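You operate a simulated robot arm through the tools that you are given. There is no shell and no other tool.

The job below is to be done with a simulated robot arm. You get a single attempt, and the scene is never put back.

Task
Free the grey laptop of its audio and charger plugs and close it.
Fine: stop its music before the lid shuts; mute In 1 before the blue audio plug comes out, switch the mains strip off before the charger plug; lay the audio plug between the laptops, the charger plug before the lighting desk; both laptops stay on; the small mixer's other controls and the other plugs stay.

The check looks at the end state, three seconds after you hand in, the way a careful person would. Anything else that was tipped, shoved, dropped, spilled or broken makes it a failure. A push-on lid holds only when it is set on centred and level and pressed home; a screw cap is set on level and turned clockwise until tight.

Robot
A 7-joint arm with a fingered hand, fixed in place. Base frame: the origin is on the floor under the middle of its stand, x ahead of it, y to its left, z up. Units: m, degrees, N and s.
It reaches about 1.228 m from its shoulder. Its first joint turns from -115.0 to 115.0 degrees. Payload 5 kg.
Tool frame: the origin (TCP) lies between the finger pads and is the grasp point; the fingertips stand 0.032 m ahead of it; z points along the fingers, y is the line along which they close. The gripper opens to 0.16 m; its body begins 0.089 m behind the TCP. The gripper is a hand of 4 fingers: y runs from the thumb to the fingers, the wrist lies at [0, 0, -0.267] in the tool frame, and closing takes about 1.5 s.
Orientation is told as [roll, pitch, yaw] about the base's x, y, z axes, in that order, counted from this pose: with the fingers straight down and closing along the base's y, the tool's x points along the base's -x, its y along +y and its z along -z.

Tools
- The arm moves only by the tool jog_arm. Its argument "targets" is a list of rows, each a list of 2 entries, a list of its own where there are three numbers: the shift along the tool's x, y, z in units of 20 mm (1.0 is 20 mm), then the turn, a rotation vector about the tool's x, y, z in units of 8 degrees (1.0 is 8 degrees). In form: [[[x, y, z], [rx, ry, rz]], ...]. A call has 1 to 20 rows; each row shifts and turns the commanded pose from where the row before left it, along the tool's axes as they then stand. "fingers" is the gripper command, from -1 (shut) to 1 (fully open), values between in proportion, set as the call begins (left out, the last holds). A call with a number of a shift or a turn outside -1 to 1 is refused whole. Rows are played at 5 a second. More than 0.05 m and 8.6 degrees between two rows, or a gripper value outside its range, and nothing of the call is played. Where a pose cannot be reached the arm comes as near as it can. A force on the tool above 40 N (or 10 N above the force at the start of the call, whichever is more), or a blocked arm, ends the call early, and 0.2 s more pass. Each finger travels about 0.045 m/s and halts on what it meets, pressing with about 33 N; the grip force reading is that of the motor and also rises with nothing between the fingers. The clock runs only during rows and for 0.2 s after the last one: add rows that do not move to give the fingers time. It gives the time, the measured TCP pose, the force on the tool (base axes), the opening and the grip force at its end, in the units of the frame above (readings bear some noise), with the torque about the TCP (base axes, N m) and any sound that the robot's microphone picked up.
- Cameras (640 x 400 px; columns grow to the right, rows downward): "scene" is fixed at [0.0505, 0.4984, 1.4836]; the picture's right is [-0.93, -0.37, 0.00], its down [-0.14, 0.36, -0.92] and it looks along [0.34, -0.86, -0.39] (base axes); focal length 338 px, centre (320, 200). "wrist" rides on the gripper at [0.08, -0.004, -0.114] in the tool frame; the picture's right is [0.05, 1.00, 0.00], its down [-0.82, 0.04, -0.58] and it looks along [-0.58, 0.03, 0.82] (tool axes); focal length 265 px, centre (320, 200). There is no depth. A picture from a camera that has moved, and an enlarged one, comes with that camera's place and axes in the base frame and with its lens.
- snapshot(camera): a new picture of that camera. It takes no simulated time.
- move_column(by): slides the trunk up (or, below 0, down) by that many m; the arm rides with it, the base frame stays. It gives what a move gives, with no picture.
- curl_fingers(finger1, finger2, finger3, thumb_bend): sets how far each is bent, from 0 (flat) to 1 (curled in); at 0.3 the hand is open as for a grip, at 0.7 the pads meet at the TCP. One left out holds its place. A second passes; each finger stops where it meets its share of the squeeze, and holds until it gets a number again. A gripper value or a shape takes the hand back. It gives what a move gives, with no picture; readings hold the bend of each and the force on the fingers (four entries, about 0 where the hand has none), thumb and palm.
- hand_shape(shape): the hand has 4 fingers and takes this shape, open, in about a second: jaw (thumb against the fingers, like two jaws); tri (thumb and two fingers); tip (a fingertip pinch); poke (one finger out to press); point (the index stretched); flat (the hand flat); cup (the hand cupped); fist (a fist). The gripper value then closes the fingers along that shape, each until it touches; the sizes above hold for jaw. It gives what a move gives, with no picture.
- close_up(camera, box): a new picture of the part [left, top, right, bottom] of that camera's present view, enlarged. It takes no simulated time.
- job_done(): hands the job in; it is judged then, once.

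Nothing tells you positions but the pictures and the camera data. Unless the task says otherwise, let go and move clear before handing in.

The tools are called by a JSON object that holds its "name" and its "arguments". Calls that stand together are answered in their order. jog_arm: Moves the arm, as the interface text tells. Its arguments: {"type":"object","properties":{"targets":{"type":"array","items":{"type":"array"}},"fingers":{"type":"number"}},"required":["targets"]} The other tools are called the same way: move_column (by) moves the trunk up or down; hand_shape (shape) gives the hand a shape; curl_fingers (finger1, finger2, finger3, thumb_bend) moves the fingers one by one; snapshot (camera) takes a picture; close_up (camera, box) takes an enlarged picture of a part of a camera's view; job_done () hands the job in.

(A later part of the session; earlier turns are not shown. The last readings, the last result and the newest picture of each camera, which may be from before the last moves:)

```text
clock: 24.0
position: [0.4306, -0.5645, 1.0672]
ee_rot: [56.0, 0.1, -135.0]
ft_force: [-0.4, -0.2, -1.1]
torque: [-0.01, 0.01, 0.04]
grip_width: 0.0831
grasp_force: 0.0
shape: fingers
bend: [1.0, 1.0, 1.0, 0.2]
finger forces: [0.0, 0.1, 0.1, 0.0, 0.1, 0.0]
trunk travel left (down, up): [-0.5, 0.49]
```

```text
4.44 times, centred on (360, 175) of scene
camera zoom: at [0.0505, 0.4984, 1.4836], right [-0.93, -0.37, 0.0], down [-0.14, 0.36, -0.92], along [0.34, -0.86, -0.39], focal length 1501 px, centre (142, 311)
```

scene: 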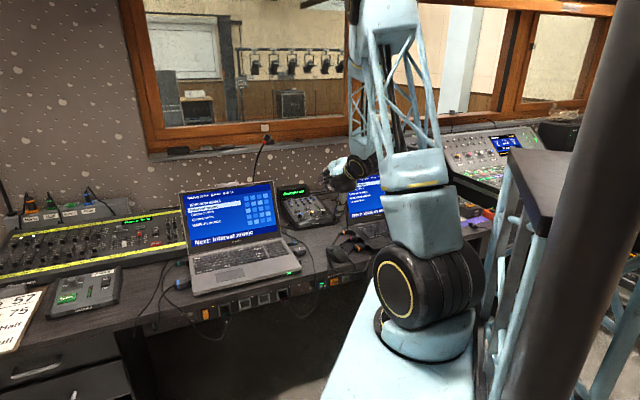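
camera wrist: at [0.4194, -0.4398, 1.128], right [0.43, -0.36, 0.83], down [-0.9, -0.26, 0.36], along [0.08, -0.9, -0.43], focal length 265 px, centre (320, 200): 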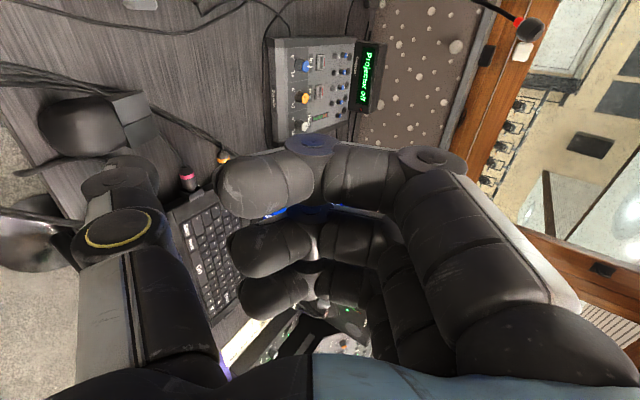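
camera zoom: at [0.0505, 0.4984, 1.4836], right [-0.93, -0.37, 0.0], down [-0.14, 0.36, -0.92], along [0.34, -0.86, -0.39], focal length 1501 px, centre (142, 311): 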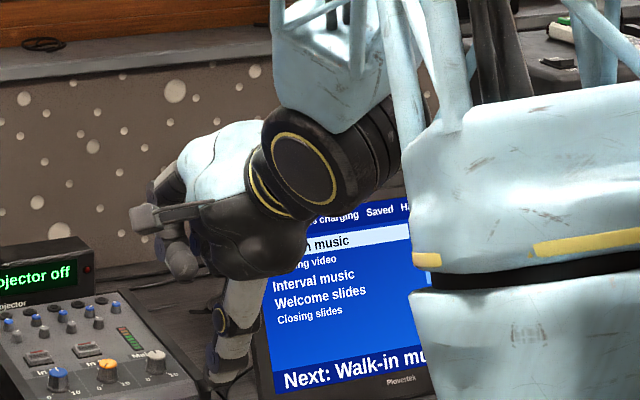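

The thumb tip is about 11 cm to the near side of the grasp point. I'll advance toward the mixer, well above its knobs, and stop short to look again.

{"name": "jog_arm", "arguments": {"targets": [[[0, 0.36, 1], [0, 0, 0]], [[0, 0.36, 1], [0, 0, 0]], [[0, 0.36, 1], [0, 0, 0]], [[0, 0.36, 1], [0, 0, 0]], [[0, 0.36, 1], [0, 0, 0]], [[0, 0.36, 1], [0, 0, 0]], [[0, 0.36, 1], [0, 0, 0]], [[0, 0.36, 1], [0, 0, 0]], [[0, 0.36, 1], [0, 0, 0]], [[0, 0.36, 1], [0, 0, 0]], [[0, 0.36, 1], [0, 0, 0]], [[0, 0.36, 1], [0, 0, 0]], [[0, 0.36, 1], [0, 0, 0]], [[0, 0.36, 1], [0, 0, 0]], [[0, 0.36, 1], [0, 0, 0]], [[0, 0.36, 1], [0, 0, 0]], [[0, 0.36, 1], [0, 0, 0]], [[0, 0, 0], [0, 0, 0]]]}}

{"name": "snapshot", "arguments": {"camera": "wrist"}}

{"name": "close_up", "arguments": {"camera": "scene", "box": [260, 150, 360, 240]}}

```text
clock: 27.8
position: [0.6778, -0.8125, 0.9786]
ee_rot: [55.9, 0.0, -135.0]
ft_force: [0.1, -0.8, 0.5]
torque: [-0.03, 0.01, 0.02]
grip_width: 0.0834
grasp_force: 0.0
shape: fingers
bend: [1.0, 1.0, 1.0, 0.2]
finger forces: [0.1, 0.0, 0.1, 0.0, 0.1, 0.0]
trunk travel left (down, up): [-0.5, 0.49]
```

```text
taken
camera wrist: at [0.6668, -0.6876, 1.0391], right [0.43, -0.36, 0.83], down [-0.9, -0.25, 0.36], along [0.08, -0.9, -0.43], focal length 265 px, centre (320, 200)
```

wrist: 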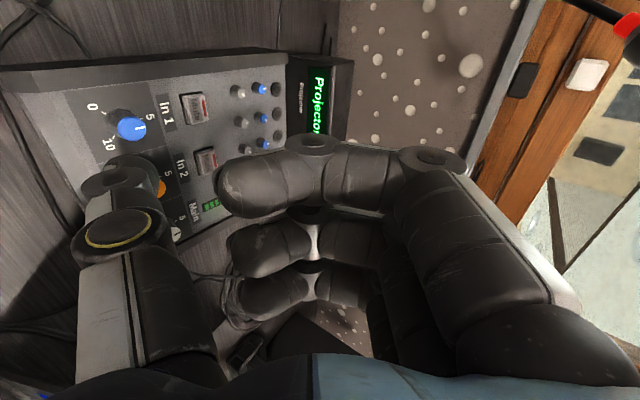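

```text
4.44 times, centred on (310, 195) of scene
camera zoom: at [0.0505, 0.4984, 1.4836], right [-0.93, -0.37, 0.0], down [-0.14, 0.36, -0.92], along [0.34, -0.86, -0.39], focal length 1501 px, centre (364, 222)
```

zoom: 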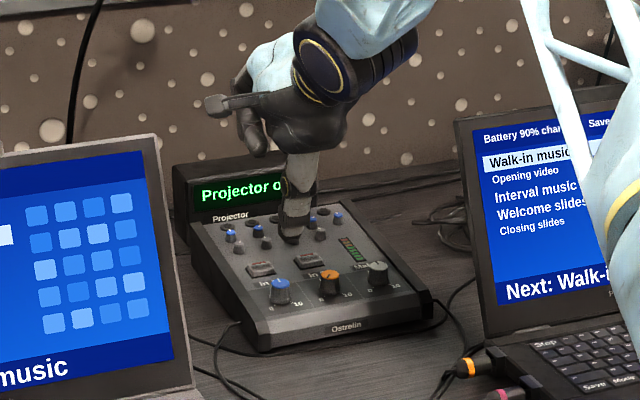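

The thumb is clear of the knobs and about 10 cm short of the Mute button, 8 cm above it. I'll move forward most of the way, still above, and look again.

{"name": "jog_arm", "arguments": {"targets": [[[0, 0.226, 0.872], [0, 0, 0]], [[0, 0.226, 0.872], [0, 0, 0]], [[0, 0.226, 0.872], [0, 0, 0]], [[0, 0.226, 0.872], [0, 0, 0]], [[0, 0.226, 0.872], [0, 0, 0]], [[0, 0, 0], [0, 0, 0]]]}}

{"name": "snapshot", "arguments": {"camera": "wrist"}}

{"name": "close_up", "arguments": {"camera": "scene", "box": [275, 170, 345, 222]}}

```text
clock: 29.2
position: [0.7386, -0.8734, 0.9487]
ee_rot: [56.0, -0.1, -135.0]
ft_force: [0.4, -0.8, 0.0]
torque: [0.0, -0.01, 0.02]
grip_width: 0.0834
grasp_force: 0.0
shape: fingers
bend: [1.0, 1.0, 1.0, 0.2]
finger forces: [0.1, 0.1, 0.0, 0.0, 0.0, 0.0]
trunk travel left (down, up): [-0.5, 0.49]
```

```text
taken
camera wrist: at [0.7271, -0.7481, 1.0089], right [0.43, -0.36, 0.83], down [-0.9, -0.25, 0.36], along [0.08, -0.9, -0.43], focal length 265 px, centre (320, 200)
```

wrist: 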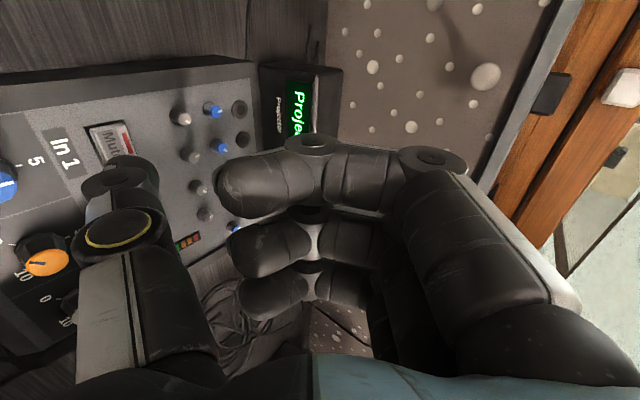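

```text
7.69 times, centred on (310, 196) of scene
camera zoom: at [0.0505, 0.4984, 1.4836], right [-0.93, -0.37, 0.0], down [-0.14, 0.36, -0.92], along [0.34, -0.86, -0.39], focal length 2598 px, centre (397, 231)
```

zoom: 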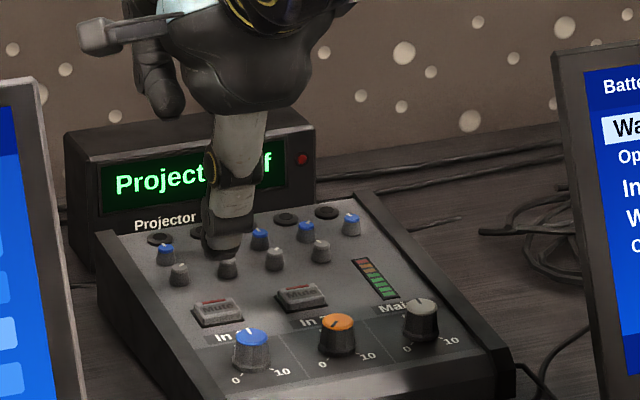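

The thumb tip now hangs about 4 cm above and slightly in front of the In 1 Mute button. I'll come down onto it with small steps.

{"name": "jog_arm", "arguments": {"targets": [[[0.05, -0.47, 0.86], [0, 0, 0]], [[0.05, -0.47, 0.86], [0, 0, 0]], [[0, 0, 0], [0, 0, 0]]]}}

{"name": "close_up", "arguments": {"camera": "scene", "box": [275, 170, 345, 222]}}

{"name": "snapshot", "arguments": {"camera": "wrist"}}

```text
clock: 30.0
position: [0.7524, -0.8851, 0.9135]
ee_rot: [56.0, 0.1, -135.0]
ft_force: [-0.5, -0.1, 0.6]
torque: [0.01, -0.02, 0.0]
grip_width: 0.0836
grasp_force: 0.1
shape: fingers
bend: [1.0, 1.0, 1.0, 0.2]
finger forces: [0.1, 0.1, 0.0, 0.1, 0.0, 0.0]
trunk travel left (down, up): [-0.5, 0.49]
```

```text
7.69 times, centred on (310, 196) of scene
camera zoom: at [0.0505, 0.4984, 1.4836], right [-0.93, -0.37, 0.0], down [-0.14, 0.36, -0.92], along [0.34, -0.86, -0.39], focal length 2598 px, centre (397, 231)
```

zoom: 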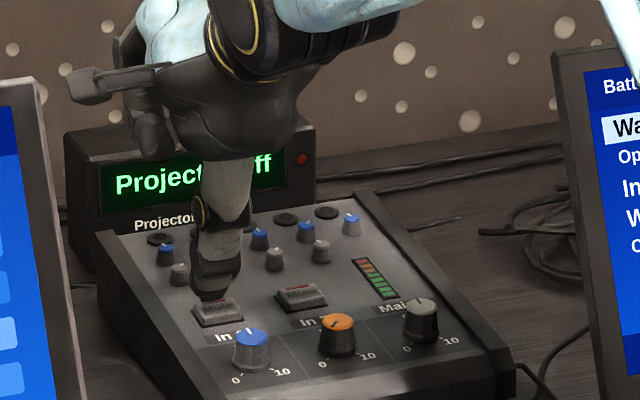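

```text
taken
camera wrist: at [0.7413, -0.759, 0.974], right [0.43, -0.36, 0.83], down [-0.9, -0.25, 0.36], along [0.08, -0.9, -0.43], focal length 265 px, centre (320, 200)
```

wrist: 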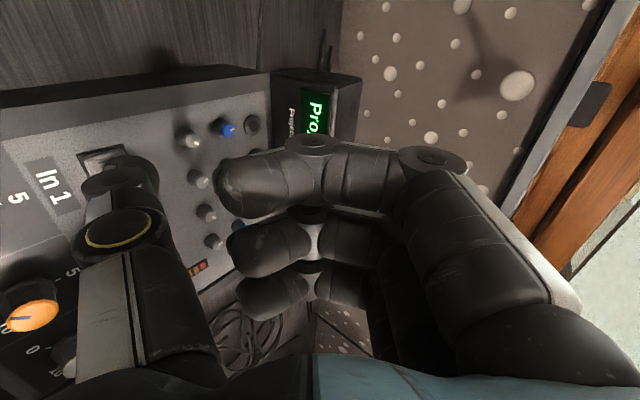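

The thumb is right over the button, a few millimetres from touching. I'll press in 3 mm steps.

{"name": "jog_arm", "arguments": {"targets": [[[0, -0.13, 0.06], [0, 0, 0]], [[0, -0.13, 0.06], [0, 0, 0]], [[0, -0.124, 0.084], [0, 0, 0]]]}}

{"name": "close_up", "arguments": {"camera": "scene", "box": [275, 170, 345, 222]}}

```text
clock: 30.8
position: [0.7522, -0.8834, 0.9058]
ee_rot: [56.1, 0.0, -135.1]
ft_force: [-0.3, 0.3, 2.2]
torque: [0.14, 0.13, -0.05]
grip_width: 0.0833
grasp_force: 2.1
shape: fingers
bend: [1.0, 1.0, 1.0, 0.2]
finger forces: [0.0, 0.1, 0.0, 0.0, 3.0, 0.0]
trunk travel left (down, up): [-0.5, 0.49]
heard: click
```

```text
7.69 times, centred on (310, 196) of scene
camera zoom: at [0.0505, 0.4984, 1.4836], right [-0.93, -0.37, 0.0], down [-0.14, 0.36, -0.92], along [0.34, -0.86, -0.39], focal length 2598 px, centre (397, 231)
```

zoom: 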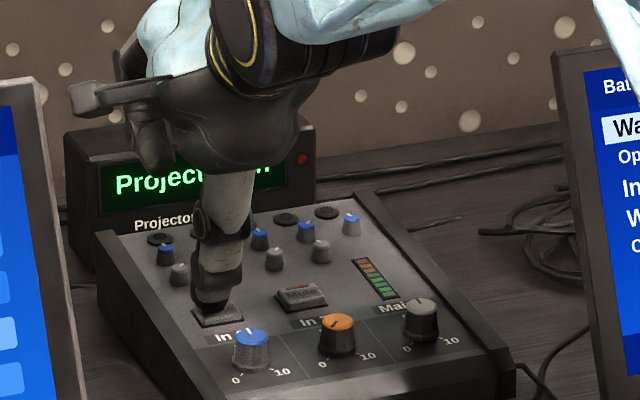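

A click was heard. I'll lift straight off and check that the Mute lamp is lit.

{"name": "jog_arm", "arguments": {"targets": [[[0, 0.83, -0.56], [0, 0, 0]], [[0, 0.83, -0.56], [0, 0, 0]], [[0, 0.83, -0.56], [0, 0, 0]], [[0, 0, 0], [0, 0, 0]]]}}

{"name": "close_up", "arguments": {"camera": "scene", "box": [275, 170, 345, 222]}}

{"name": "snapshot", "arguments": {"camera": "wrist"}}

```text
clock: 31.8
position: [0.7522, -0.8829, 0.9639]
ee_rot: [55.9, -0.1, -135.0]
ft_force: [0.0, 0.0, -0.1]
torque: [0.01, -0.02, 0.01]
grip_width: 0.0834
grasp_force: 0.1
shape: fingers
bend: [1.0, 1.0, 1.0, 0.2]
finger forces: [0.1, 0.0, 0.0, 0.0, 0.0, 0.1]
trunk travel left (down, up): [-0.5, 0.49]
```

```text
7.69 times, centred on (310, 196) of scene
camera zoom: at [0.0505, 0.4984, 1.4836], right [-0.93, -0.37, 0.0], down [-0.14, 0.36, -0.92], along [0.34, -0.86, -0.39], focal length 2598 px, centre (397, 231)
```

zoom: 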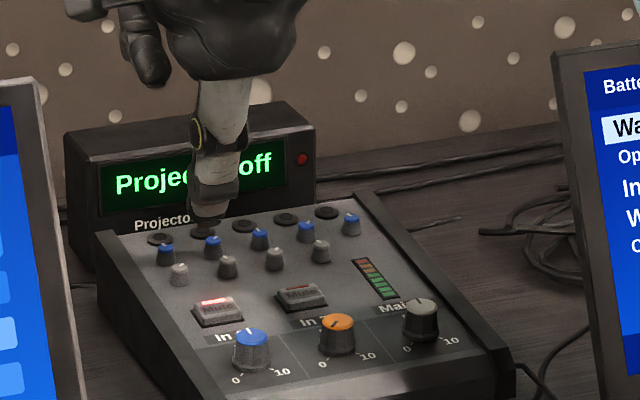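

```text
taken
camera wrist: at [0.7408, -0.7574, 1.0252], right [0.43, -0.36, 0.83], down [-0.9, -0.25, 0.36], along [0.08, -0.9, -0.43], focal length 265 px, centre (320, 200)
```

wrist: 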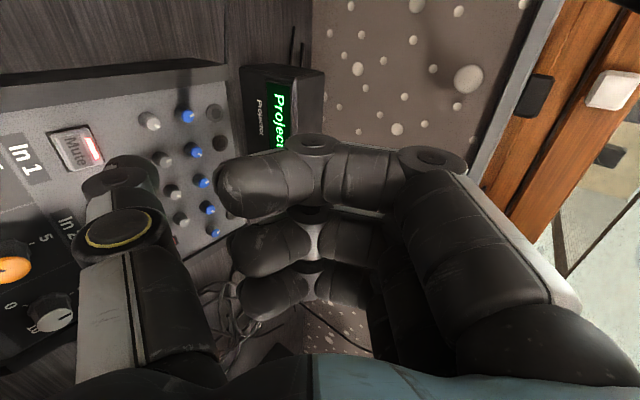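

In 1's Mute lamp is lit red, so the audio plug may now come out. I'll retreat from the mixer, straighten the hand over the gap between the laptops, and look down at the audio plug.

{"name": "jog_arm", "arguments": {"targets": [[[0, 0.1, -0.9], [0, 0, 0]], [[0, -0.3, -0.96], [0, 0, 0]], [[0, -0.3, -0.96], [0, 0, 0]], [[0, -0.3, -0.96], [0, 0, 0]], [[0, -0.3, -0.96], [0, 0, 0]], [[0, -0.3, -0.96], [0, 0, 0]], [[0, -0.3, -0.96], [0, 0, 0]], [[0, -0.3, -0.96], [0, 0, 0]], [[0, -0.3, -0.96], [0, 0, 0]], [[0, -0.3, -0.96], [0, 0, 0]], [[0, -0.3, -0.96], [0, 0, 0]], [[0, -0.3, -0.96], [0, 0, 0]], [[0, -0.3, -0.96], [0, 0, 0]], [[0, -0.3, -0.96], [0, 0, 0]], [[0, -0.3, -0.96], [0, 0, 0]], [[0, 0, 0], [0, 0, 0]]]}}

{"name": "jog_arm", "arguments": {"targets": [[[0, 0, 0], [1, 0, 0]], [[0, 0, 0], [1, 0, 0]], [[0, 0, 0], [1, 0, 0]], [[0, 0, 0], [1, 0, 0]], [[0, 0, 0], [1, 0, 0]], [[0, 0, 0], [1, 0, 0]], [[0, 0, 0], [1, 0, 0]], [[0, 0, 0], [0, 0, 0]]]}}

{"name": "curl_fingers", "arguments": {"finger1": 1, "finger2": 0.5, "finger3": 1, "thumb_bend": 0.5}}

{"name": "snapshot", "arguments": {"camera": "wrist"}}

{"name": "snapshot", "arguments": {"camera": "scene"}}

```text
clock: 35.2
position: [0.5511, -0.6815, 1.0575]
ee_rot: [55.9, 0.0, -135.0]
ft_force: [0.2, 0.4, 0.0]
torque: [0.02, -0.02, -0.01]
grip_width: 0.0833
grasp_force: 0.0
shape: fingers
bend: [1.0, 1.0, 1.0, 0.2]
finger forces: [0.0, 0.0, 0.0, 0.0, 0.1, 0.0]
trunk travel left (down, up): [-0.5, 0.49]
```

```text
clock: 37.0
position: [0.5514, -0.6831, 1.0573]
ee_rot: [-0.1, 0.0, -135.0]
ft_force: [-0.2, -0.2, -0.9]
torque: [-0.02, 0.0, 0.01]
grip_width: 0.0833
grasp_force: 0.0
shape: fingers
bend: [1.0, 1.0, 1.0, 0.2]
finger forces: [0.0, 0.0, 0.1, 0.1, 0.0, 0.0]
trunk travel left (down, up): [-0.5, 0.49]
```

```text
clock: 38.0
position: [0.552, -0.6847, 1.057]
ee_rot: [0.0, 0.0, -135.1]
ft_force: [0.3, 0.4, -0.2]
torque: [0.01, -0.01, -0.02]
grip_width: 0.0624
grasp_force: 0.1
shape: fingers
bend: [1.0, 0.5, 1.0, 0.5]
finger forces: [0.1, 0.1, 0.0, 0.0, 0.0, 0.1]
trunk travel left (down, up): [-0.5, 0.49]
```

```text
taken
camera wrist: at [0.6053, -0.6234, 1.1715], right [0.74, -0.67, 0.0], down [-0.55, -0.61, 0.58], along [-0.39, -0.43, -0.82], focal length 265 px, centre (320, 200)
```

wrist: 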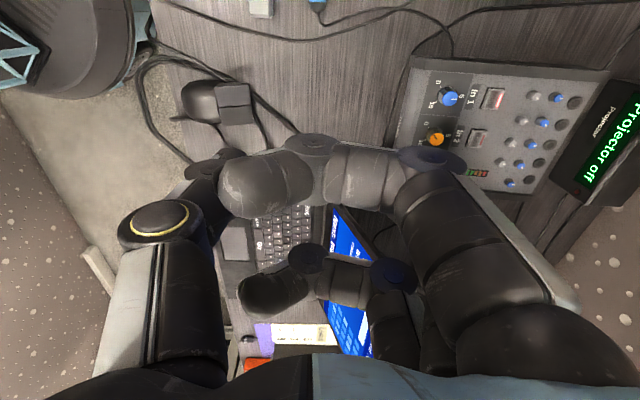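

```text
taken
```

scene: 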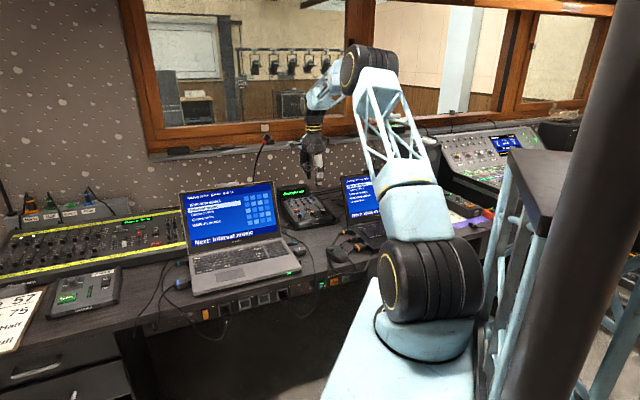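

The audio plug and mouse dongle are just at the top edge of the wrist view. I'll lean the hand away from the laptop by 24°, open finger 1 for a clear view and come lower, staying to the right of the lid.

{"name": "jog_arm", "arguments": {"targets": [[[0, 0, 0], [0, 1, 0]], [[0, 0, 0], [0, 1, 0]], [[0, 0, 0], [0, 1, 0]], [[-0.1, -0.05, 0.93], [0, 0, 0]], [[-0.1, -0.05, 0.93], [0, 0, 0]], [[-0.1, -0.05, 0.93], [0, 0, 0]], [[-0.1, -0.05, 0.93], [0, 0, 0]], [[-0.1, -0.05, 0.93], [0, 0, 0]], [[-0.1, -0.05, 0.93], [0, 0, 0]], [[0, 0, 0], [0, 0, 0]]]}}

{"name": "curl_fingers", "arguments": {"finger1": 0.2}}

{"name": "snapshot", "arguments": {"camera": "wrist"}}

{"name": "close_up", "arguments": {"camera": "scene", "box": [260, 150, 380, 270]}}

```text
clock: 40.2
position: [0.5722, -0.6542, 0.9496]
ee_rot: [0.0, 24.0, -135.0]
ft_force: [-0.5, -0.4, 0.2]
torque: [0.01, 0.03, 0.01]
grip_width: 0.0625
grasp_force: 0.0
shape: fingers
bend: [1.0, 0.5, 1.0, 0.5]
finger forces: [0.1, 0.1, 0.1, 0.0, 0.0, 0.0]
trunk travel left (down, up): [-0.5, 0.49]
```

```text
clock: 41.2
position: [0.5716, -0.6531, 0.95]
ee_rot: [0.0, 24.1, -135.0]
ft_force: [0.3, -0.1, -0.2]
torque: [0.0, 0.01, -0.01]
grip_width: 0.1437
grasp_force: 0.2
shape: fingers
bend: [0.2, 0.5, 1.0, 0.5]
finger forces: [0.0, 0.1, 0.1, 0.1, 0.1, 0.1]
trunk travel left (down, up): [-0.5, 0.49]
```

```text
taken
camera wrist: at [0.5874, -0.6322, 1.0875], right [0.74, -0.67, 0.02], down [-0.66, -0.72, 0.2], along [-0.12, -0.16, -0.98], focal length 265 px, centre (320, 200)
```

wrist: 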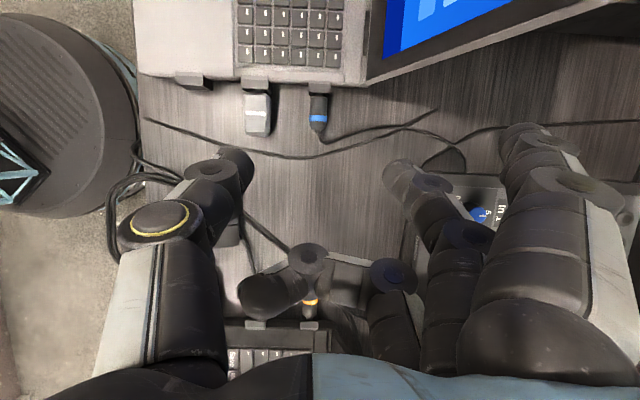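

```text
3.33 times, centred on (320, 210) of scene
camera zoom: at [0.0505, 0.4984, 1.4836], right [-0.93, -0.37, 0.0], down [-0.14, 0.36, -0.92], along [0.34, -0.86, -0.39], focal length 1126 px, centre (320, 167)
```

zoom: 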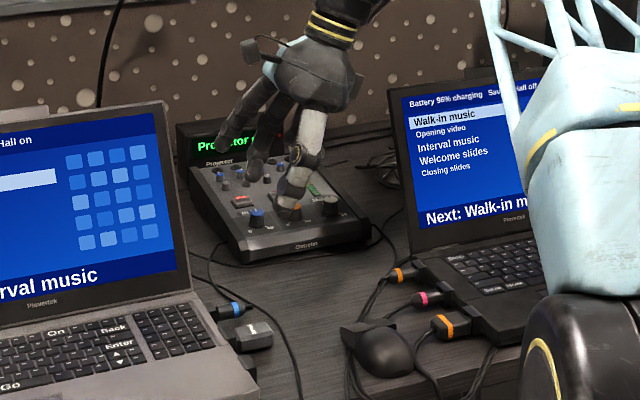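

A clear view of the audio plug and dongle. I'll zoom in to measure them and the pinch fingertips.

{"name": "close_up", "arguments": {"camera": "wrist", "box": [220, 60, 380, 160]}}

{"name": "close_up", "arguments": {"camera": "wrist", "box": [160, 120, 480, 320]}}

```text
4.00 times, centred on (300, 110) of wrist
camera zoom: at [0.5874, -0.6322, 1.0875], right [0.74, -0.67, 0.02], down [-0.66, -0.72, 0.2], along [-0.12, -0.16, -0.98], focal length 1062 px, centre (400, 560)
```

zoom: 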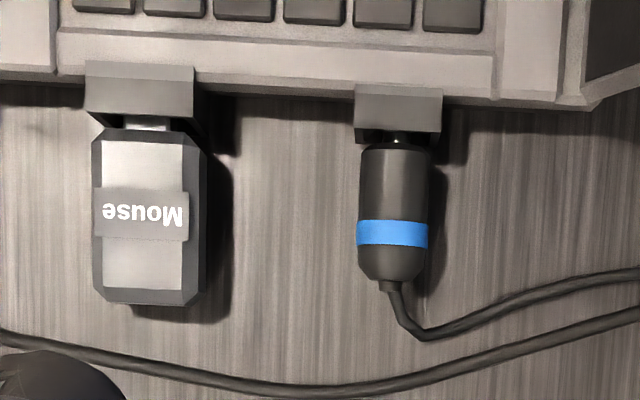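

```text
2.00 times, centred on (320, 220) of wrist
camera zoom: at [0.5874, -0.6322, 1.0875], right [0.74, -0.67, 0.02], down [-0.66, -0.72, 0.2], along [-0.12, -0.16, -0.98], focal length 531 px, centre (320, 160)
```

zoom: 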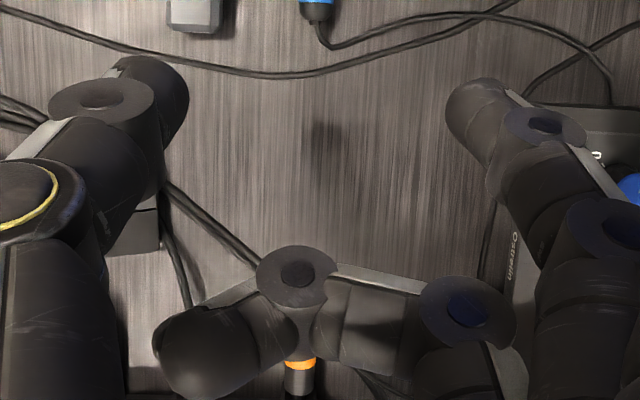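

The audio plug's body runs from u −0.013 to 0.025 at v 0.865, with a 4 cm gap to the mouse dongle. I'll curl finger 1 away, narrow the pinch, and come down to just above the plug.

{"name": "curl_fingers", "arguments": {"finger1": 1, "finger2": 0.56, "finger3": 1, "thumb_bend": 0.56}}

{"name": "jog_arm", "arguments": {"targets": [[[-0.13, -0.005, 1], [0, 0, 0]], [[-0.13, -0.005, 1], [0, 0, 0]], [[-0.13, -0.005, 1], [0, 0, 0]], [[-0.13, -0.005, 1], [0, 0, 0]], [[-0.13, -0.005, 1], [0, 0, 0]], [[-0.13, -0.005, 1], [0, 0, 0]], [[0, 0, 0], [0, 0, 0]]]}}

{"name": "snapshot", "arguments": {"camera": "wrist"}}

{"name": "close_up", "arguments": {"camera": "scene", "box": [260, 200, 330, 256]}}

```text
clock: 42.2
position: [0.5706, -0.6547, 0.95]
ee_rot: [0.0, 24.1, -135.0]
ft_force: [-0.8, 0.5, 0.6]
torque: [-0.02, 0.01, 0.0]
grip_width: 0.0579
grasp_force: 0.1
shape: fingers
bend: [1.0, 0.56, 1.0, 0.56]
finger forces: [0.0, 0.1, 0.0, 0.0, 0.0, 0.0]
trunk travel left (down, up): [-0.5, 0.49]
```

```text
clock: 43.8
position: [0.5952, -0.6302, 0.8333]
ee_rot: [-0.1, 24.0, -135.0]
ft_force: [-0.2, -0.3, -0.2]
torque: [0.04, -0.02, -0.01]
grip_width: 0.0577
grasp_force: 0.1
shape: fingers
bend: [1.0, 0.56, 1.0, 0.56]
finger forces: [0.1, 0.1, 0.1, 0.1, 0.1, 0.1]
trunk travel left (down, up): [-0.5, 0.49]
```

```text
taken
camera wrist: at [0.6117, -0.6078, 0.9708], right [0.74, -0.67, 0.02], down [-0.66, -0.72, 0.2], along [-0.12, -0.16, -0.98], focal length 265 px, centre (320, 200)
```

wrist: 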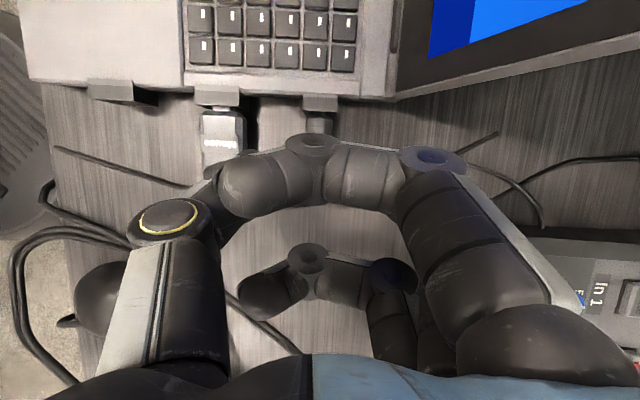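

```text
7.14 times, centred on (295, 228) of scene
camera zoom: at [0.0505, 0.4984, 1.4836], right [-0.93, -0.37, 0.0], down [-0.14, 0.36, -0.92], along [0.34, -0.86, -0.39], focal length 2412 px, centre (499, 0)
```

zoom: 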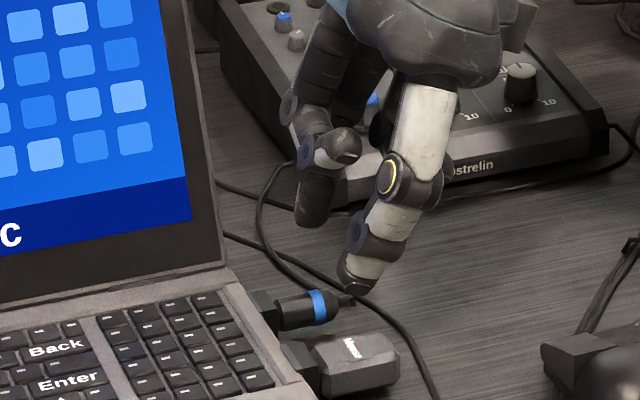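

The pinch is straddling the plug's line, about 3–4 cm above the desk by the scene view. I'll descend in small steps and watch for table contact.

{"name": "jog_arm", "arguments": {"targets": [[[0.03, -0.03, 0.5], [0, 0, 0]], [[0.03, -0.03, 0.5], [0, 0, 0]], [[0.02, 0, 0.25], [0, 0, 0]], [[0, 0, 0], [0, 0, 0]]]}}

{"name": "close_up", "arguments": {"camera": "scene", "box": [260, 200, 330, 256]}}

{"name": "snapshot", "arguments": {"camera": "wrist"}}

```text
clock: 44.8
position: [0.6015, -0.6197, 0.8114]
ee_rot: [0.0, 24.0, -135.0]
ft_force: [0.0, -0.6, -0.6]
torque: [0.01, -0.01, 0.01]
grip_width: 0.0578
grasp_force: 0.1
shape: fingers
bend: [1.0, 0.56, 1.0, 0.56]
finger forces: [0.0, 0.0, 0.0, 0.0, 0.0, 0.0]
trunk travel left (down, up): [-0.5, 0.49]
```

```text
7.14 times, centred on (295, 228) of scene
camera zoom: at [0.0505, 0.4984, 1.4836], right [-0.93, -0.37, 0.0], down [-0.14, 0.36, -0.92], along [0.34, -0.86, -0.39], focal length 2412 px, centre (499, 0)
```

zoom: 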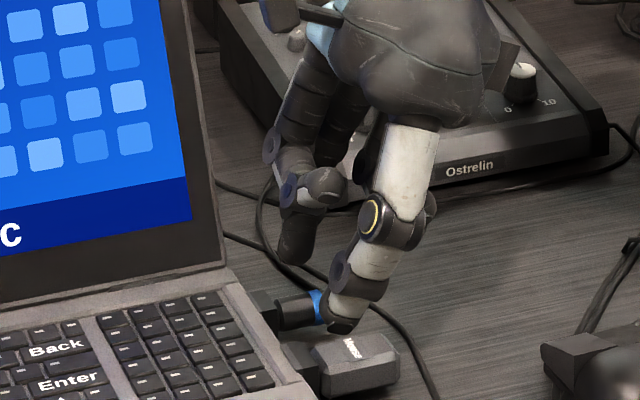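

```text
taken
camera wrist: at [0.6188, -0.5981, 0.949], right [0.74, -0.67, 0.02], down [-0.66, -0.72, 0.2], along [-0.12, -0.16, -0.98], focal length 265 px, centre (320, 200)
```

wrist: 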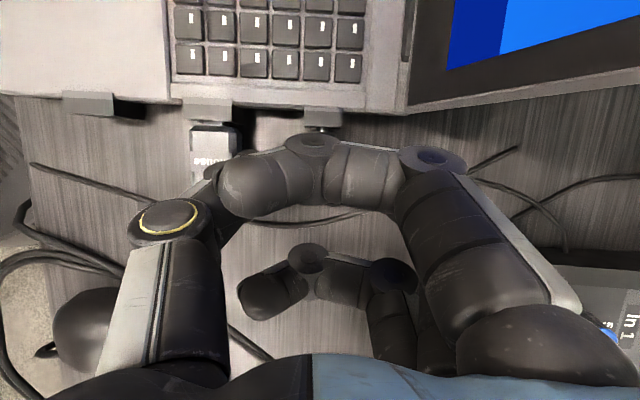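

The thumb is close to the dongle's edge and finger 2's tip rides higher than the thumb's. I'll rise a little, tilt the hand to level the two tips, and narrow the pinch before descending.

{"name": "jog_arm", "arguments": {"targets": [[[0, 0, -0.9], [0, 0, 0]], [[0, 0.2, 0], [1, 0, 0]], [[0, 0, 0], [0, 0, 0]]]}}

{"name": "curl_fingers", "arguments": {"finger2": 0.62, "thumb_bend": 0.6}}

{"name": "close_up", "arguments": {"camera": "scene", "box": [260, 200, 330, 256]}}

{"name": "snapshot", "arguments": {"camera": "wrist"}}

```text
clock: 45.6
position: [0.5995, -0.6294, 0.8275]
ee_rot: [-8.2, 24.1, -135.0]
ft_force: [-0.6, -0.6, -0.9]
torque: [0.01, 0.04, 0.0]
grip_width: 0.0578
grasp_force: 0.0
shape: fingers
bend: [1.0, 0.56, 1.0, 0.56]
finger forces: [0.0, 0.1, 0.0, 0.0, 0.0, 0.0]
trunk travel left (down, up): [-0.5, 0.49]
```

```text
clock: 46.6
position: [0.6008, -0.628, 0.8281]
ee_rot: [-8.0, 23.9, -135.0]
ft_force: [0.0, 0.4, 0.4]
torque: [0.02, 0.01, 0.02]
grip_width: 0.0555
grasp_force: 0.1
shape: fingers
bend: [1.0, 0.62, 1.0, 0.6]
finger forces: [0.0, 0.1, 0.0, 0.0, 0.0, 0.0]
trunk travel left (down, up): [-0.5, 0.49]
```

```text
7.14 times, centred on (295, 228) of scene
camera zoom: at [0.0505, 0.4984, 1.4836], right [-0.93, -0.37, 0.0], down [-0.14, 0.36, -0.92], along [0.34, -0.86, -0.39], focal length 2412 px, centre (499, 0)
```

zoom: 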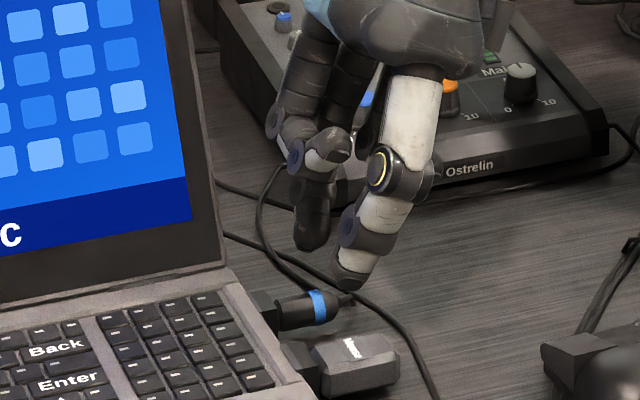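

```text
taken
camera wrist: at [0.6282, -0.6174, 0.9646], right [0.77, -0.63, -0.11], down [-0.6, -0.78, 0.19], along [-0.2, -0.08, -0.98], focal length 265 px, centre (320, 200)
```

wrist: 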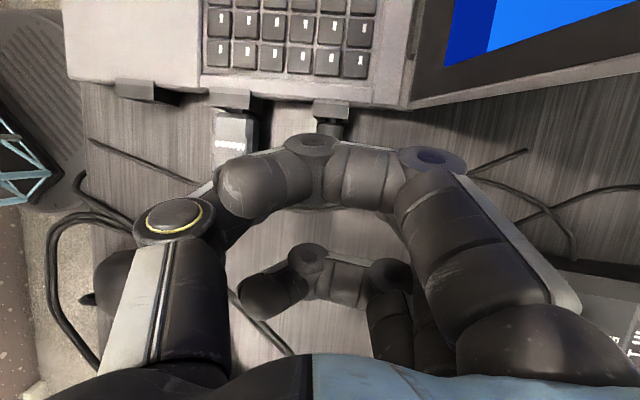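

The two tips are level now with roughly a 3.6 cm gap. I'll descend about 3 cm straddling the plug, then check.

{"name": "jog_arm", "arguments": {"targets": [[[0, 0.08, 0.5], [0, 0, 0]], [[0, 0.08, 0.5], [0, 0, 0]], [[0, 0.08, 0.4], [0, 0, 0]], [[0, 0, 0], [0, 0, 0]]]}}

{"name": "close_up", "arguments": {"camera": "scene", "box": [260, 200, 330, 256]}}

{"name": "close_up", "arguments": {"camera": "wrist", "box": [180, 60, 460, 235]}}

```text
clock: 47.6
position: [0.6078, -0.6203, 0.803]
ee_rot: [-7.9, 23.9, -135.1]
ft_force: [-0.1, 0.0, -0.5]
torque: [-0.02, -0.01, -0.05]
grip_width: 0.0557
grasp_force: 0.1
shape: fingers
bend: [1.0, 0.62, 1.0, 0.6]
finger forces: [0.0, 0.0, 0.0, 0.0, 0.0, 0.0]
trunk travel left (down, up): [-0.5, 0.49]
```

```text
7.14 times, centred on (295, 228) of scene
camera zoom: at [0.0505, 0.4984, 1.4836], right [-0.93, -0.37, 0.0], down [-0.14, 0.36, -0.92], along [0.34, -0.86, -0.39], focal length 2412 px, centre (499, 0)
```

zoom: 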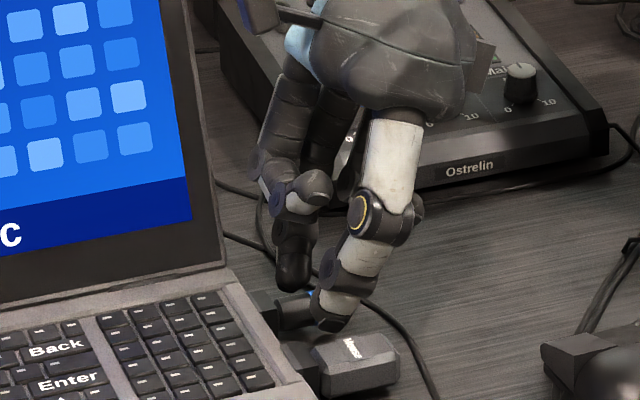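

```text
2.29 times, centred on (320, 148) of wrist
camera zoom: at [0.6371, -0.6094, 0.9395], right [0.77, -0.63, -0.11], down [-0.6, -0.78, 0.19], along [-0.2, -0.08, -0.98], focal length 607 px, centre (320, 320)
```

zoom: 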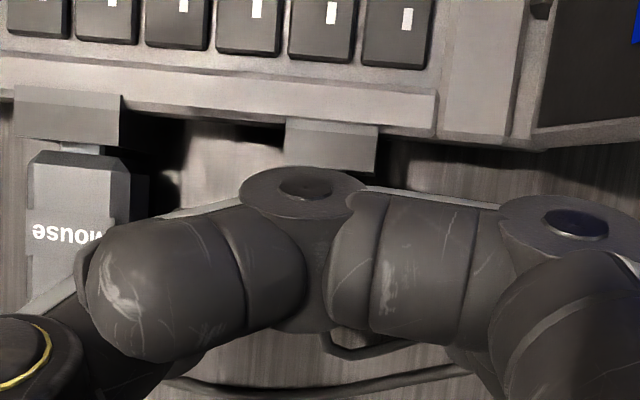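

No contact yet; the thumb tip is about at the plug's mid-height. I'll go down another 9 mm in small steps.

{"name": "jog_arm", "arguments": {"targets": [[[0, 0.02, 0.15], [0, 0, 0]], [[0, 0.02, 0.15], [0, 0, 0]], [[0, 0.02, 0.15], [0, 0, 0]], [[0, 0, 0], [0, 0, 0]]]}}

{"name": "close_up", "arguments": {"camera": "scene", "box": [270, 220, 320, 260]}}

```text
clock: 48.6
position: [0.6118, -0.6174, 0.7949]
ee_rot: [-8.1, 24.1, -135.1]
ft_force: [0.6, 0.7, 0.4]
torque: [-0.01, -0.04, 0.01]
grip_width: 0.0557
grasp_force: 0.2
shape: fingers
bend: [1.0, 0.62, 1.0, 0.6]
finger forces: [0.0, 0.1, 0.1, 0.0, 0.0, 0.1]
trunk travel left (down, up): [-0.5, 0.49]
```

```text
10.00 times, centred on (295, 240) of scene
camera zoom: at [0.0505, 0.4984, 1.4836], right [-0.93, -0.37, 0.0], down [-0.14, 0.36, -0.92], along [0.34, -0.86, -0.39], focal length 3377 px, centre (570, -200)
```

zoom: 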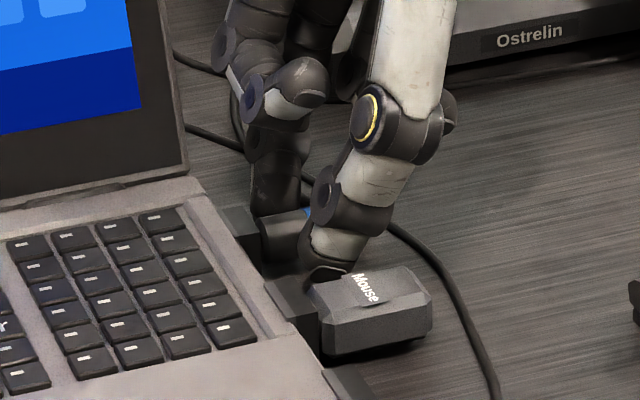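

The thumb has slipped neatly into the gap behind the dongle. One more small step down, then close thumb and finger 2 on the plug.

{"name": "jog_arm", "arguments": {"targets": [[[0, 0.02, 0.15], [0, 0, 0]], [[0, 0, 0], [0, 0, 0]]]}}

{"name": "curl_fingers", "arguments": {"finger2": 0.72, "thumb_bend": 0.72}}

{"name": "close_up", "arguments": {"camera": "scene", "box": [270, 220, 320, 260]}}

{"name": "close_up", "arguments": {"camera": "wrist", "box": [180, 60, 460, 235]}}

```text
clock: 49.2
position: [0.6113, -0.618, 0.7935]
ee_rot: [-8.0, 24.1, -135.0]
ft_force: [-0.6, 0.0, 0.1]
torque: [0.01, -0.04, 0.0]
grip_width: 0.0555
grasp_force: 0.1
shape: fingers
bend: [1.0, 0.62, 1.0, 0.6]
finger forces: [0.1, 0.1, 0.1, 0.0, 0.1, 0.0]
trunk travel left (down, up): [-0.5, 0.49]
```

```text
clock: 50.2
position: [0.6117, -0.617, 0.7913]
ee_rot: [-8.0, 23.9, -135.0]
ft_force: [-0.7, 3.0, -4.4]
torque: [0.0, 0.0, 0.0]
grip_width: 0.0519
grasp_force: 9.0
shape: fingers
bend: [1.0, 0.68, 1.0, 0.67]
finger forces: [0.1, 8.1, 0.0, 0.0, 9.1, 0.0]
trunk travel left (down, up): [-0.5, 0.49]
```

```text
10.00 times, centred on (295, 240) of scene
camera zoom: at [0.0505, 0.4984, 1.4836], right [-0.93, -0.37, 0.0], down [-0.14, 0.36, -0.92], along [0.34, -0.86, -0.39], focal length 3377 px, centre (570, -200)
```

zoom: 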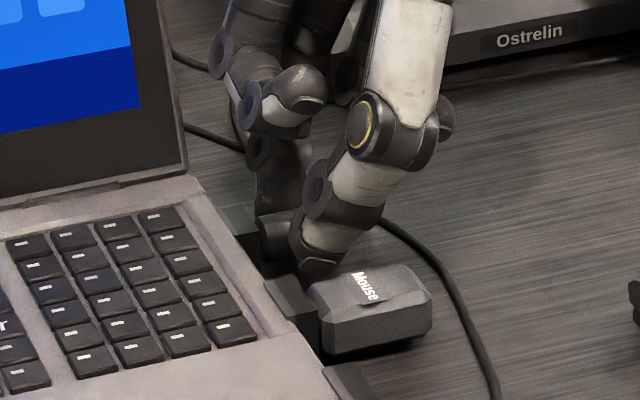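

```text
2.29 times, centred on (320, 148) of wrist
camera zoom: at [0.6407, -0.6062, 0.9282], right [0.77, -0.63, -0.11], down [-0.6, -0.78, 0.19], along [-0.2, -0.08, -0.98], focal length 607 px, centre (320, 320)
```

zoom: 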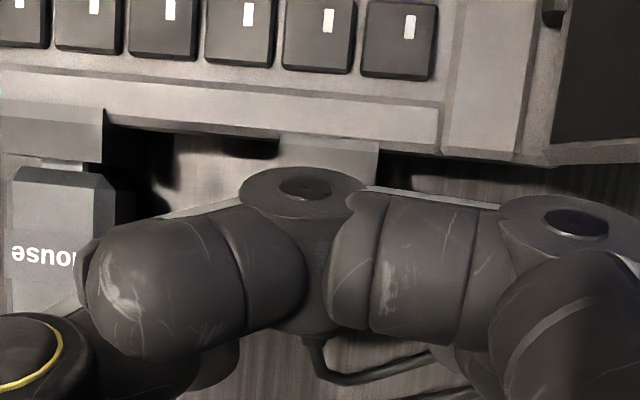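

The plug is held with about 8–9 N on each side. I'll pull it straight out to the right, away from the laptop.

{"name": "jog_arm", "arguments": {"targets": [[[-0.23, -0.014, -0.1], [0, 0, 0]], [[-0.23, -0.014, -0.1], [0, 0, 0]], [[-0.23, -0.014, -0.1], [0, 0, 0]], [[-0.23, -0.014, -0.1], [0, 0, 0]], [[-0.23, -0.014, -0.1], [0, 0, 0]], [[-0.23, -0.014, -0.1], [0, 0, 0]], [[0, 0, 0], [0, 0, 0]]]}}

{"name": "close_up", "arguments": {"camera": "scene", "box": [260, 210, 330, 266]}}

{"name": "close_up", "arguments": {"camera": "wrist", "box": [180, 60, 460, 235]}}

```text
clock: 51.8
position: [0.591, -0.6387, 0.7919]
ee_rot: [-8.0, 23.9, -135.0]
ft_force: [-0.2, -0.3, 0.7]
torque: [0.01, -0.01, 0.0]
grip_width: 0.0514
grasp_force: 9.5
shape: fingers
bend: [1.0, 0.68, 1.0, 0.68]
finger forces: [0.1, 9.8, 0.0, 0.0, 9.3, 0.1]
trunk travel left (down, up): [-0.5, 0.49]
```

```text
7.14 times, centred on (295, 238) of scene
camera zoom: at [0.0505, 0.4984, 1.4836], right [-0.93, -0.37, 0.0], down [-0.14, 0.36, -0.92], along [0.34, -0.86, -0.39], focal length 2412 px, centre (499, -71)
```

zoom: 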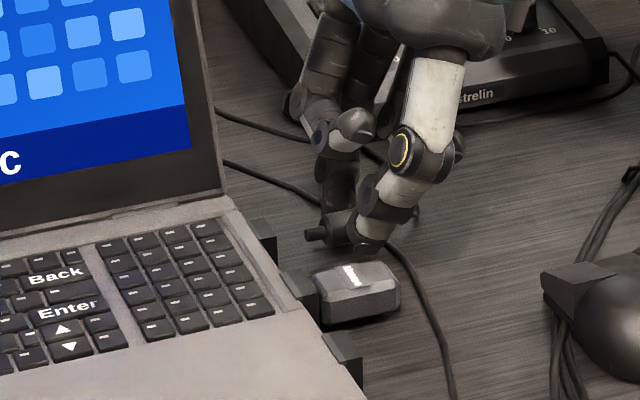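

```text
2.29 times, centred on (320, 148) of wrist
camera zoom: at [0.6191, -0.6278, 0.9282], right [0.77, -0.63, -0.11], down [-0.6, -0.78, 0.19], along [-0.2, -0.08, -0.98], focal length 607 px, centre (320, 320)
```

zoom: 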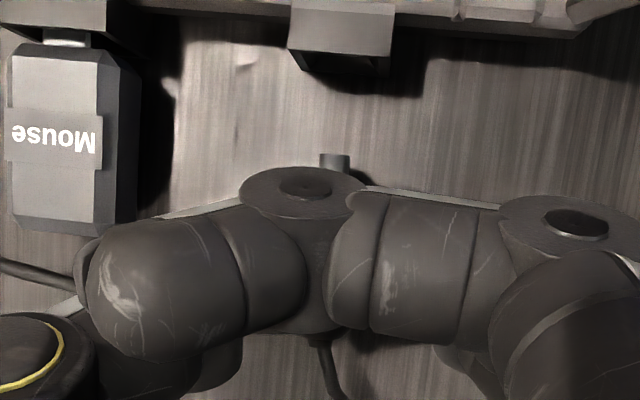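

The plug is out and the mouse dongle stayed. I'll carry the plug about 5 cm further to the right, into the open space between the laptops.

{"name": "jog_arm", "arguments": {"targets": [[[-0.457, -0.028, -0.2], [0, 0, 0]], [[-0.457, -0.028, -0.2], [0, 0, 0]], [[-0.457, -0.028, -0.2], [0, 0, 0]], [[-0.457, -0.028, -0.2], [0, 0, 0]], [[-0.457, -0.028, -0.2], [0, 0, 0]], [[0, 0, 0], [0, 0, 0]]]}}

{"name": "close_up", "arguments": {"camera": "scene", "box": [260, 200, 360, 280]}}

{"name": "snapshot", "arguments": {"camera": "wrist"}}

```text
clock: 53.2
position: [0.5557, -0.6742, 0.791]
ee_rot: [-8.0, 24.0, -135.1]
ft_force: [0.7, 0.1, 0.0]
torque: [0.0, -0.03, 0.01]
grip_width: 0.0515
grasp_force: 9.2
shape: fingers
bend: [1.0, 0.68, 1.0, 0.68]
finger forces: [0.0, 9.8, 0.0, 0.0, 9.3, 0.0]
trunk travel left (down, up): [-0.5, 0.49]
```

```text
5.00 times, centred on (310, 240) of scene
camera zoom: at [0.0505, 0.4984, 1.4836], right [-0.93, -0.37, 0.0], down [-0.14, 0.36, -0.92], along [0.34, -0.86, -0.39], focal length 1688 px, centre (370, 0)
```

zoom: 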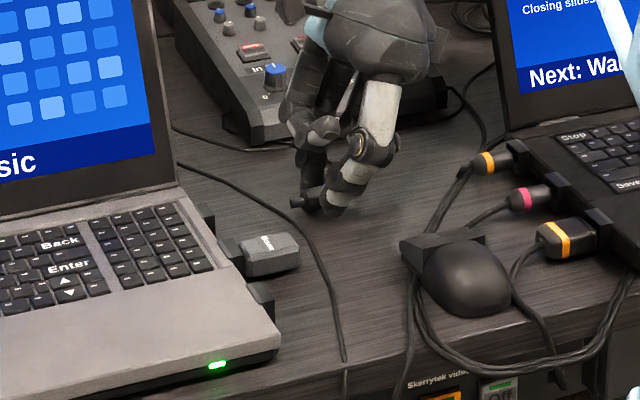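

```text
taken
camera wrist: at [0.5837, -0.6627, 0.9277], right [0.77, -0.63, -0.11], down [-0.6, -0.78, 0.18], along [-0.2, -0.08, -0.98], focal length 265 px, centre (320, 200)
```

wrist: 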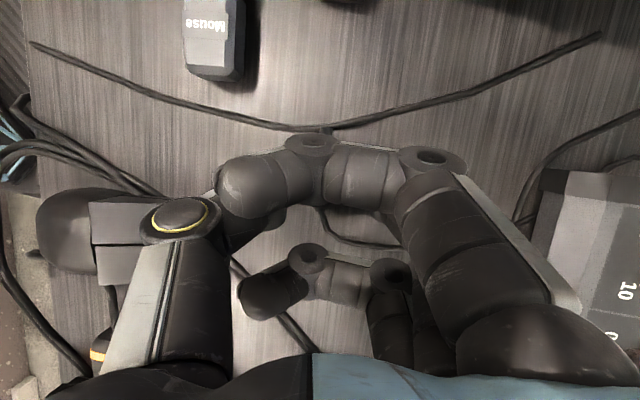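

The plug now hangs just above bare desk between the laptops. I'll lower it a few millimetres until it rests.

{"name": "jog_arm", "arguments": {"targets": [[[-0.06, 0.02, 0.136], [0, 0, 0]], [[-0.06, 0.02, 0.136], [0, 0, 0]]]}}

{"name": "jog_arm", "arguments": {"targets": [[[-0.04, 0.013, 0.09], [0, 0, 0]]]}}

{"name": "close_up", "arguments": {"camera": "scene", "box": [290, 220, 340, 260]}}

```text
clock: 53.8
position: [0.5568, -0.6724, 0.7875]
ee_rot: [-7.9, 24.1, -135.1]
ft_force: [-0.9, 0.1, 10.9]
torque: [0.01, -0.12, 0.02]
grip_width: 0.0516
grasp_force: 13.9
shape: fingers
bend: [1.0, 0.69, 1.0, 0.68]
finger forces: [0.0, 14.4, 0.0, 0.0, 13.7, 0.1]
trunk travel left (down, up): [-0.5, 0.49]
```

```text
clock: 54.2
position: [0.5557, -0.6732, 0.7857]
ee_rot: [-7.8, 24.0, -134.9]
ft_force: [1.5, -0.3, 23.1]
torque: [0.04, -0.25, -0.02]
grip_width: 0.0512
grasp_force: 18.4
shape: fingers
bend: [1.0, 0.7, 1.0, 0.69]
finger forces: [0.0, 21.6, 0.0, 0.0, 16.2, 0.1]
trunk travel left (down, up): [-0.5, 0.49]
```

```text
10.00 times, centred on (315, 240) of scene
camera zoom: at [0.0505, 0.4984, 1.4836], right [-0.93, -0.37, 0.0], down [-0.14, 0.36, -0.92], along [0.34, -0.86, -0.39], focal length 3377 px, centre (370, -200)
```

zoom: 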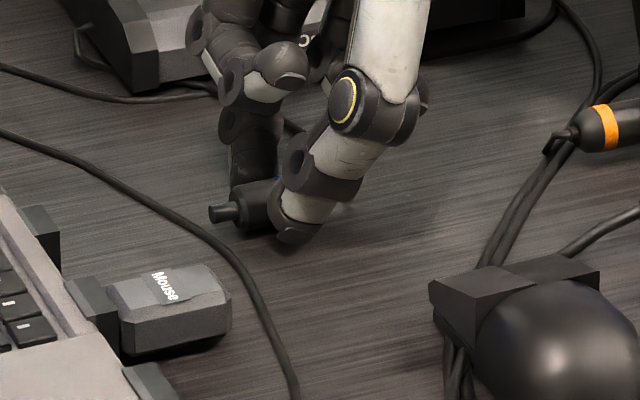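

It has reached the desk (contact at about z 0.788). I'll ease up 3 mm and open the pinch.

{"name": "jog_arm", "arguments": {"targets": [[[0.05, -0.017, -0.11], [0, 0, 0]], [[0, 0, 0], [0, 0, 0]]]}}

{"name": "curl_fingers", "arguments": {"finger2": 0.6, "thumb_bend": 0.6}}

{"name": "close_up", "arguments": {"camera": "scene", "box": [290, 220, 340, 260]}}

```text
clock: 54.8
position: [0.556, -0.6731, 0.7872]
ee_rot: [-7.9, 24.0, -135.0]
ft_force: [3.7, -1.1, 16.1]
torque: [-0.04, -0.29, -0.02]
grip_width: 0.0512
grasp_force: 15.6
shape: fingers
bend: [1.0, 0.7, 1.0, 0.69]
finger forces: [0.0, 19.5, 0.0, 0.0, 12.6, 0.1]
trunk travel left (down, up): [-0.5, 0.49]
```

```text
clock: 55.8
position: [0.5552, -0.6736, 0.7875]
ee_rot: [-7.8, 24.0, -135.1]
ft_force: [3.4, -2.9, 21.1]
torque: [-0.15, -0.48, -0.06]
grip_width: 0.0554
grasp_force: 11.1
shape: fingers
bend: [1.0, 0.68, 1.0, 0.6]
finger forces: [0.0, 21.6, 0.0, 0.0, 0.0, 0.1]
trunk travel left (down, up): [-0.5, 0.49]
```

```text
10.00 times, centred on (315, 240) of scene
camera zoom: at [0.0505, 0.4984, 1.4836], right [-0.93, -0.37, 0.0], down [-0.14, 0.36, -0.92], along [0.34, -0.86, -0.39], focal length 3377 px, centre (370, -200)
```

zoom: 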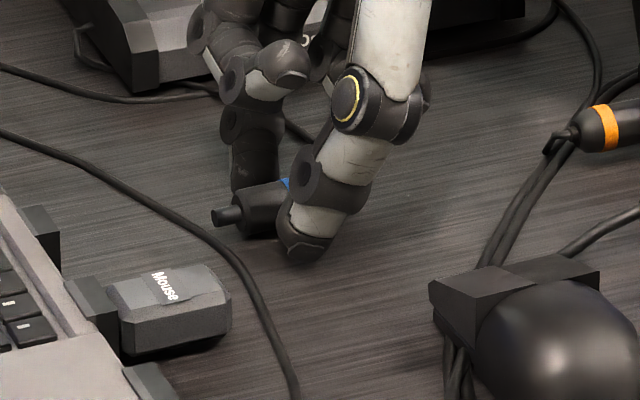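

The thumb let go but finger 2 is still pressed against the desk. I'll rise gently so it can open.

{"name": "jog_arm", "arguments": {"targets": [[[0.06, -0.02, -0.136], [0, 0, 0]], [[0.06, -0.02, -0.136], [0, 0, 0]], [[0, 0, 0], [0, 0, 0]]]}}

{"name": "close_up", "arguments": {"camera": "scene", "box": [290, 220, 340, 260]}}

{"name": "close_up", "arguments": {"camera": "wrist", "box": [180, 60, 460, 235]}}

```text
clock: 56.6
position: [0.5558, -0.6729, 0.792]
ee_rot: [-8.1, 24.0, -135.1]
ft_force: [-0.9, 0.0, 2.0]
torque: [0.03, -0.02, -0.01]
grip_width: 0.0552
grasp_force: 0.2
shape: fingers
bend: [1.0, 0.61, 1.0, 0.6]
finger forces: [0.0, 1.6, 0.1, 0.1, 0.1, 0.0]
trunk travel left (down, up): [-0.5, 0.49]
```

```text
10.00 times, centred on (315, 240) of scene
camera zoom: at [0.0505, 0.4984, 1.4836], right [-0.93, -0.37, 0.0], down [-0.14, 0.36, -0.92], along [0.34, -0.86, -0.39], focal length 3377 px, centre (370, -200)
```

zoom: 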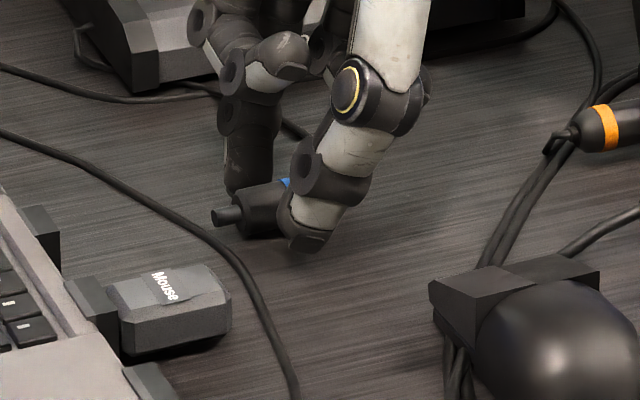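

```text
2.29 times, centred on (320, 148) of wrist
camera zoom: at [0.5834, -0.6624, 0.9277], right [0.77, -0.63, -0.11], down [-0.6, -0.78, 0.19], along [-0.2, -0.08, -0.98], focal length 607 px, centre (320, 320)
```

zoom: 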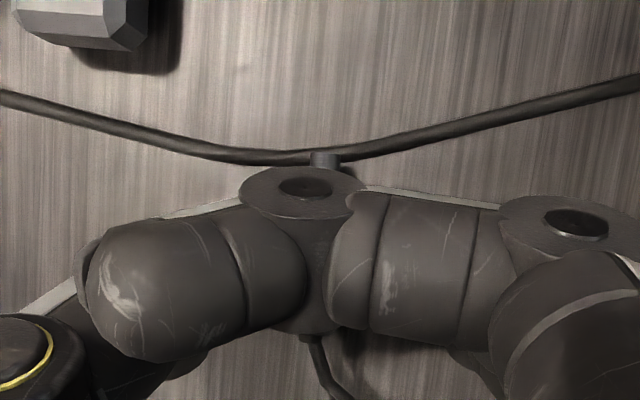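

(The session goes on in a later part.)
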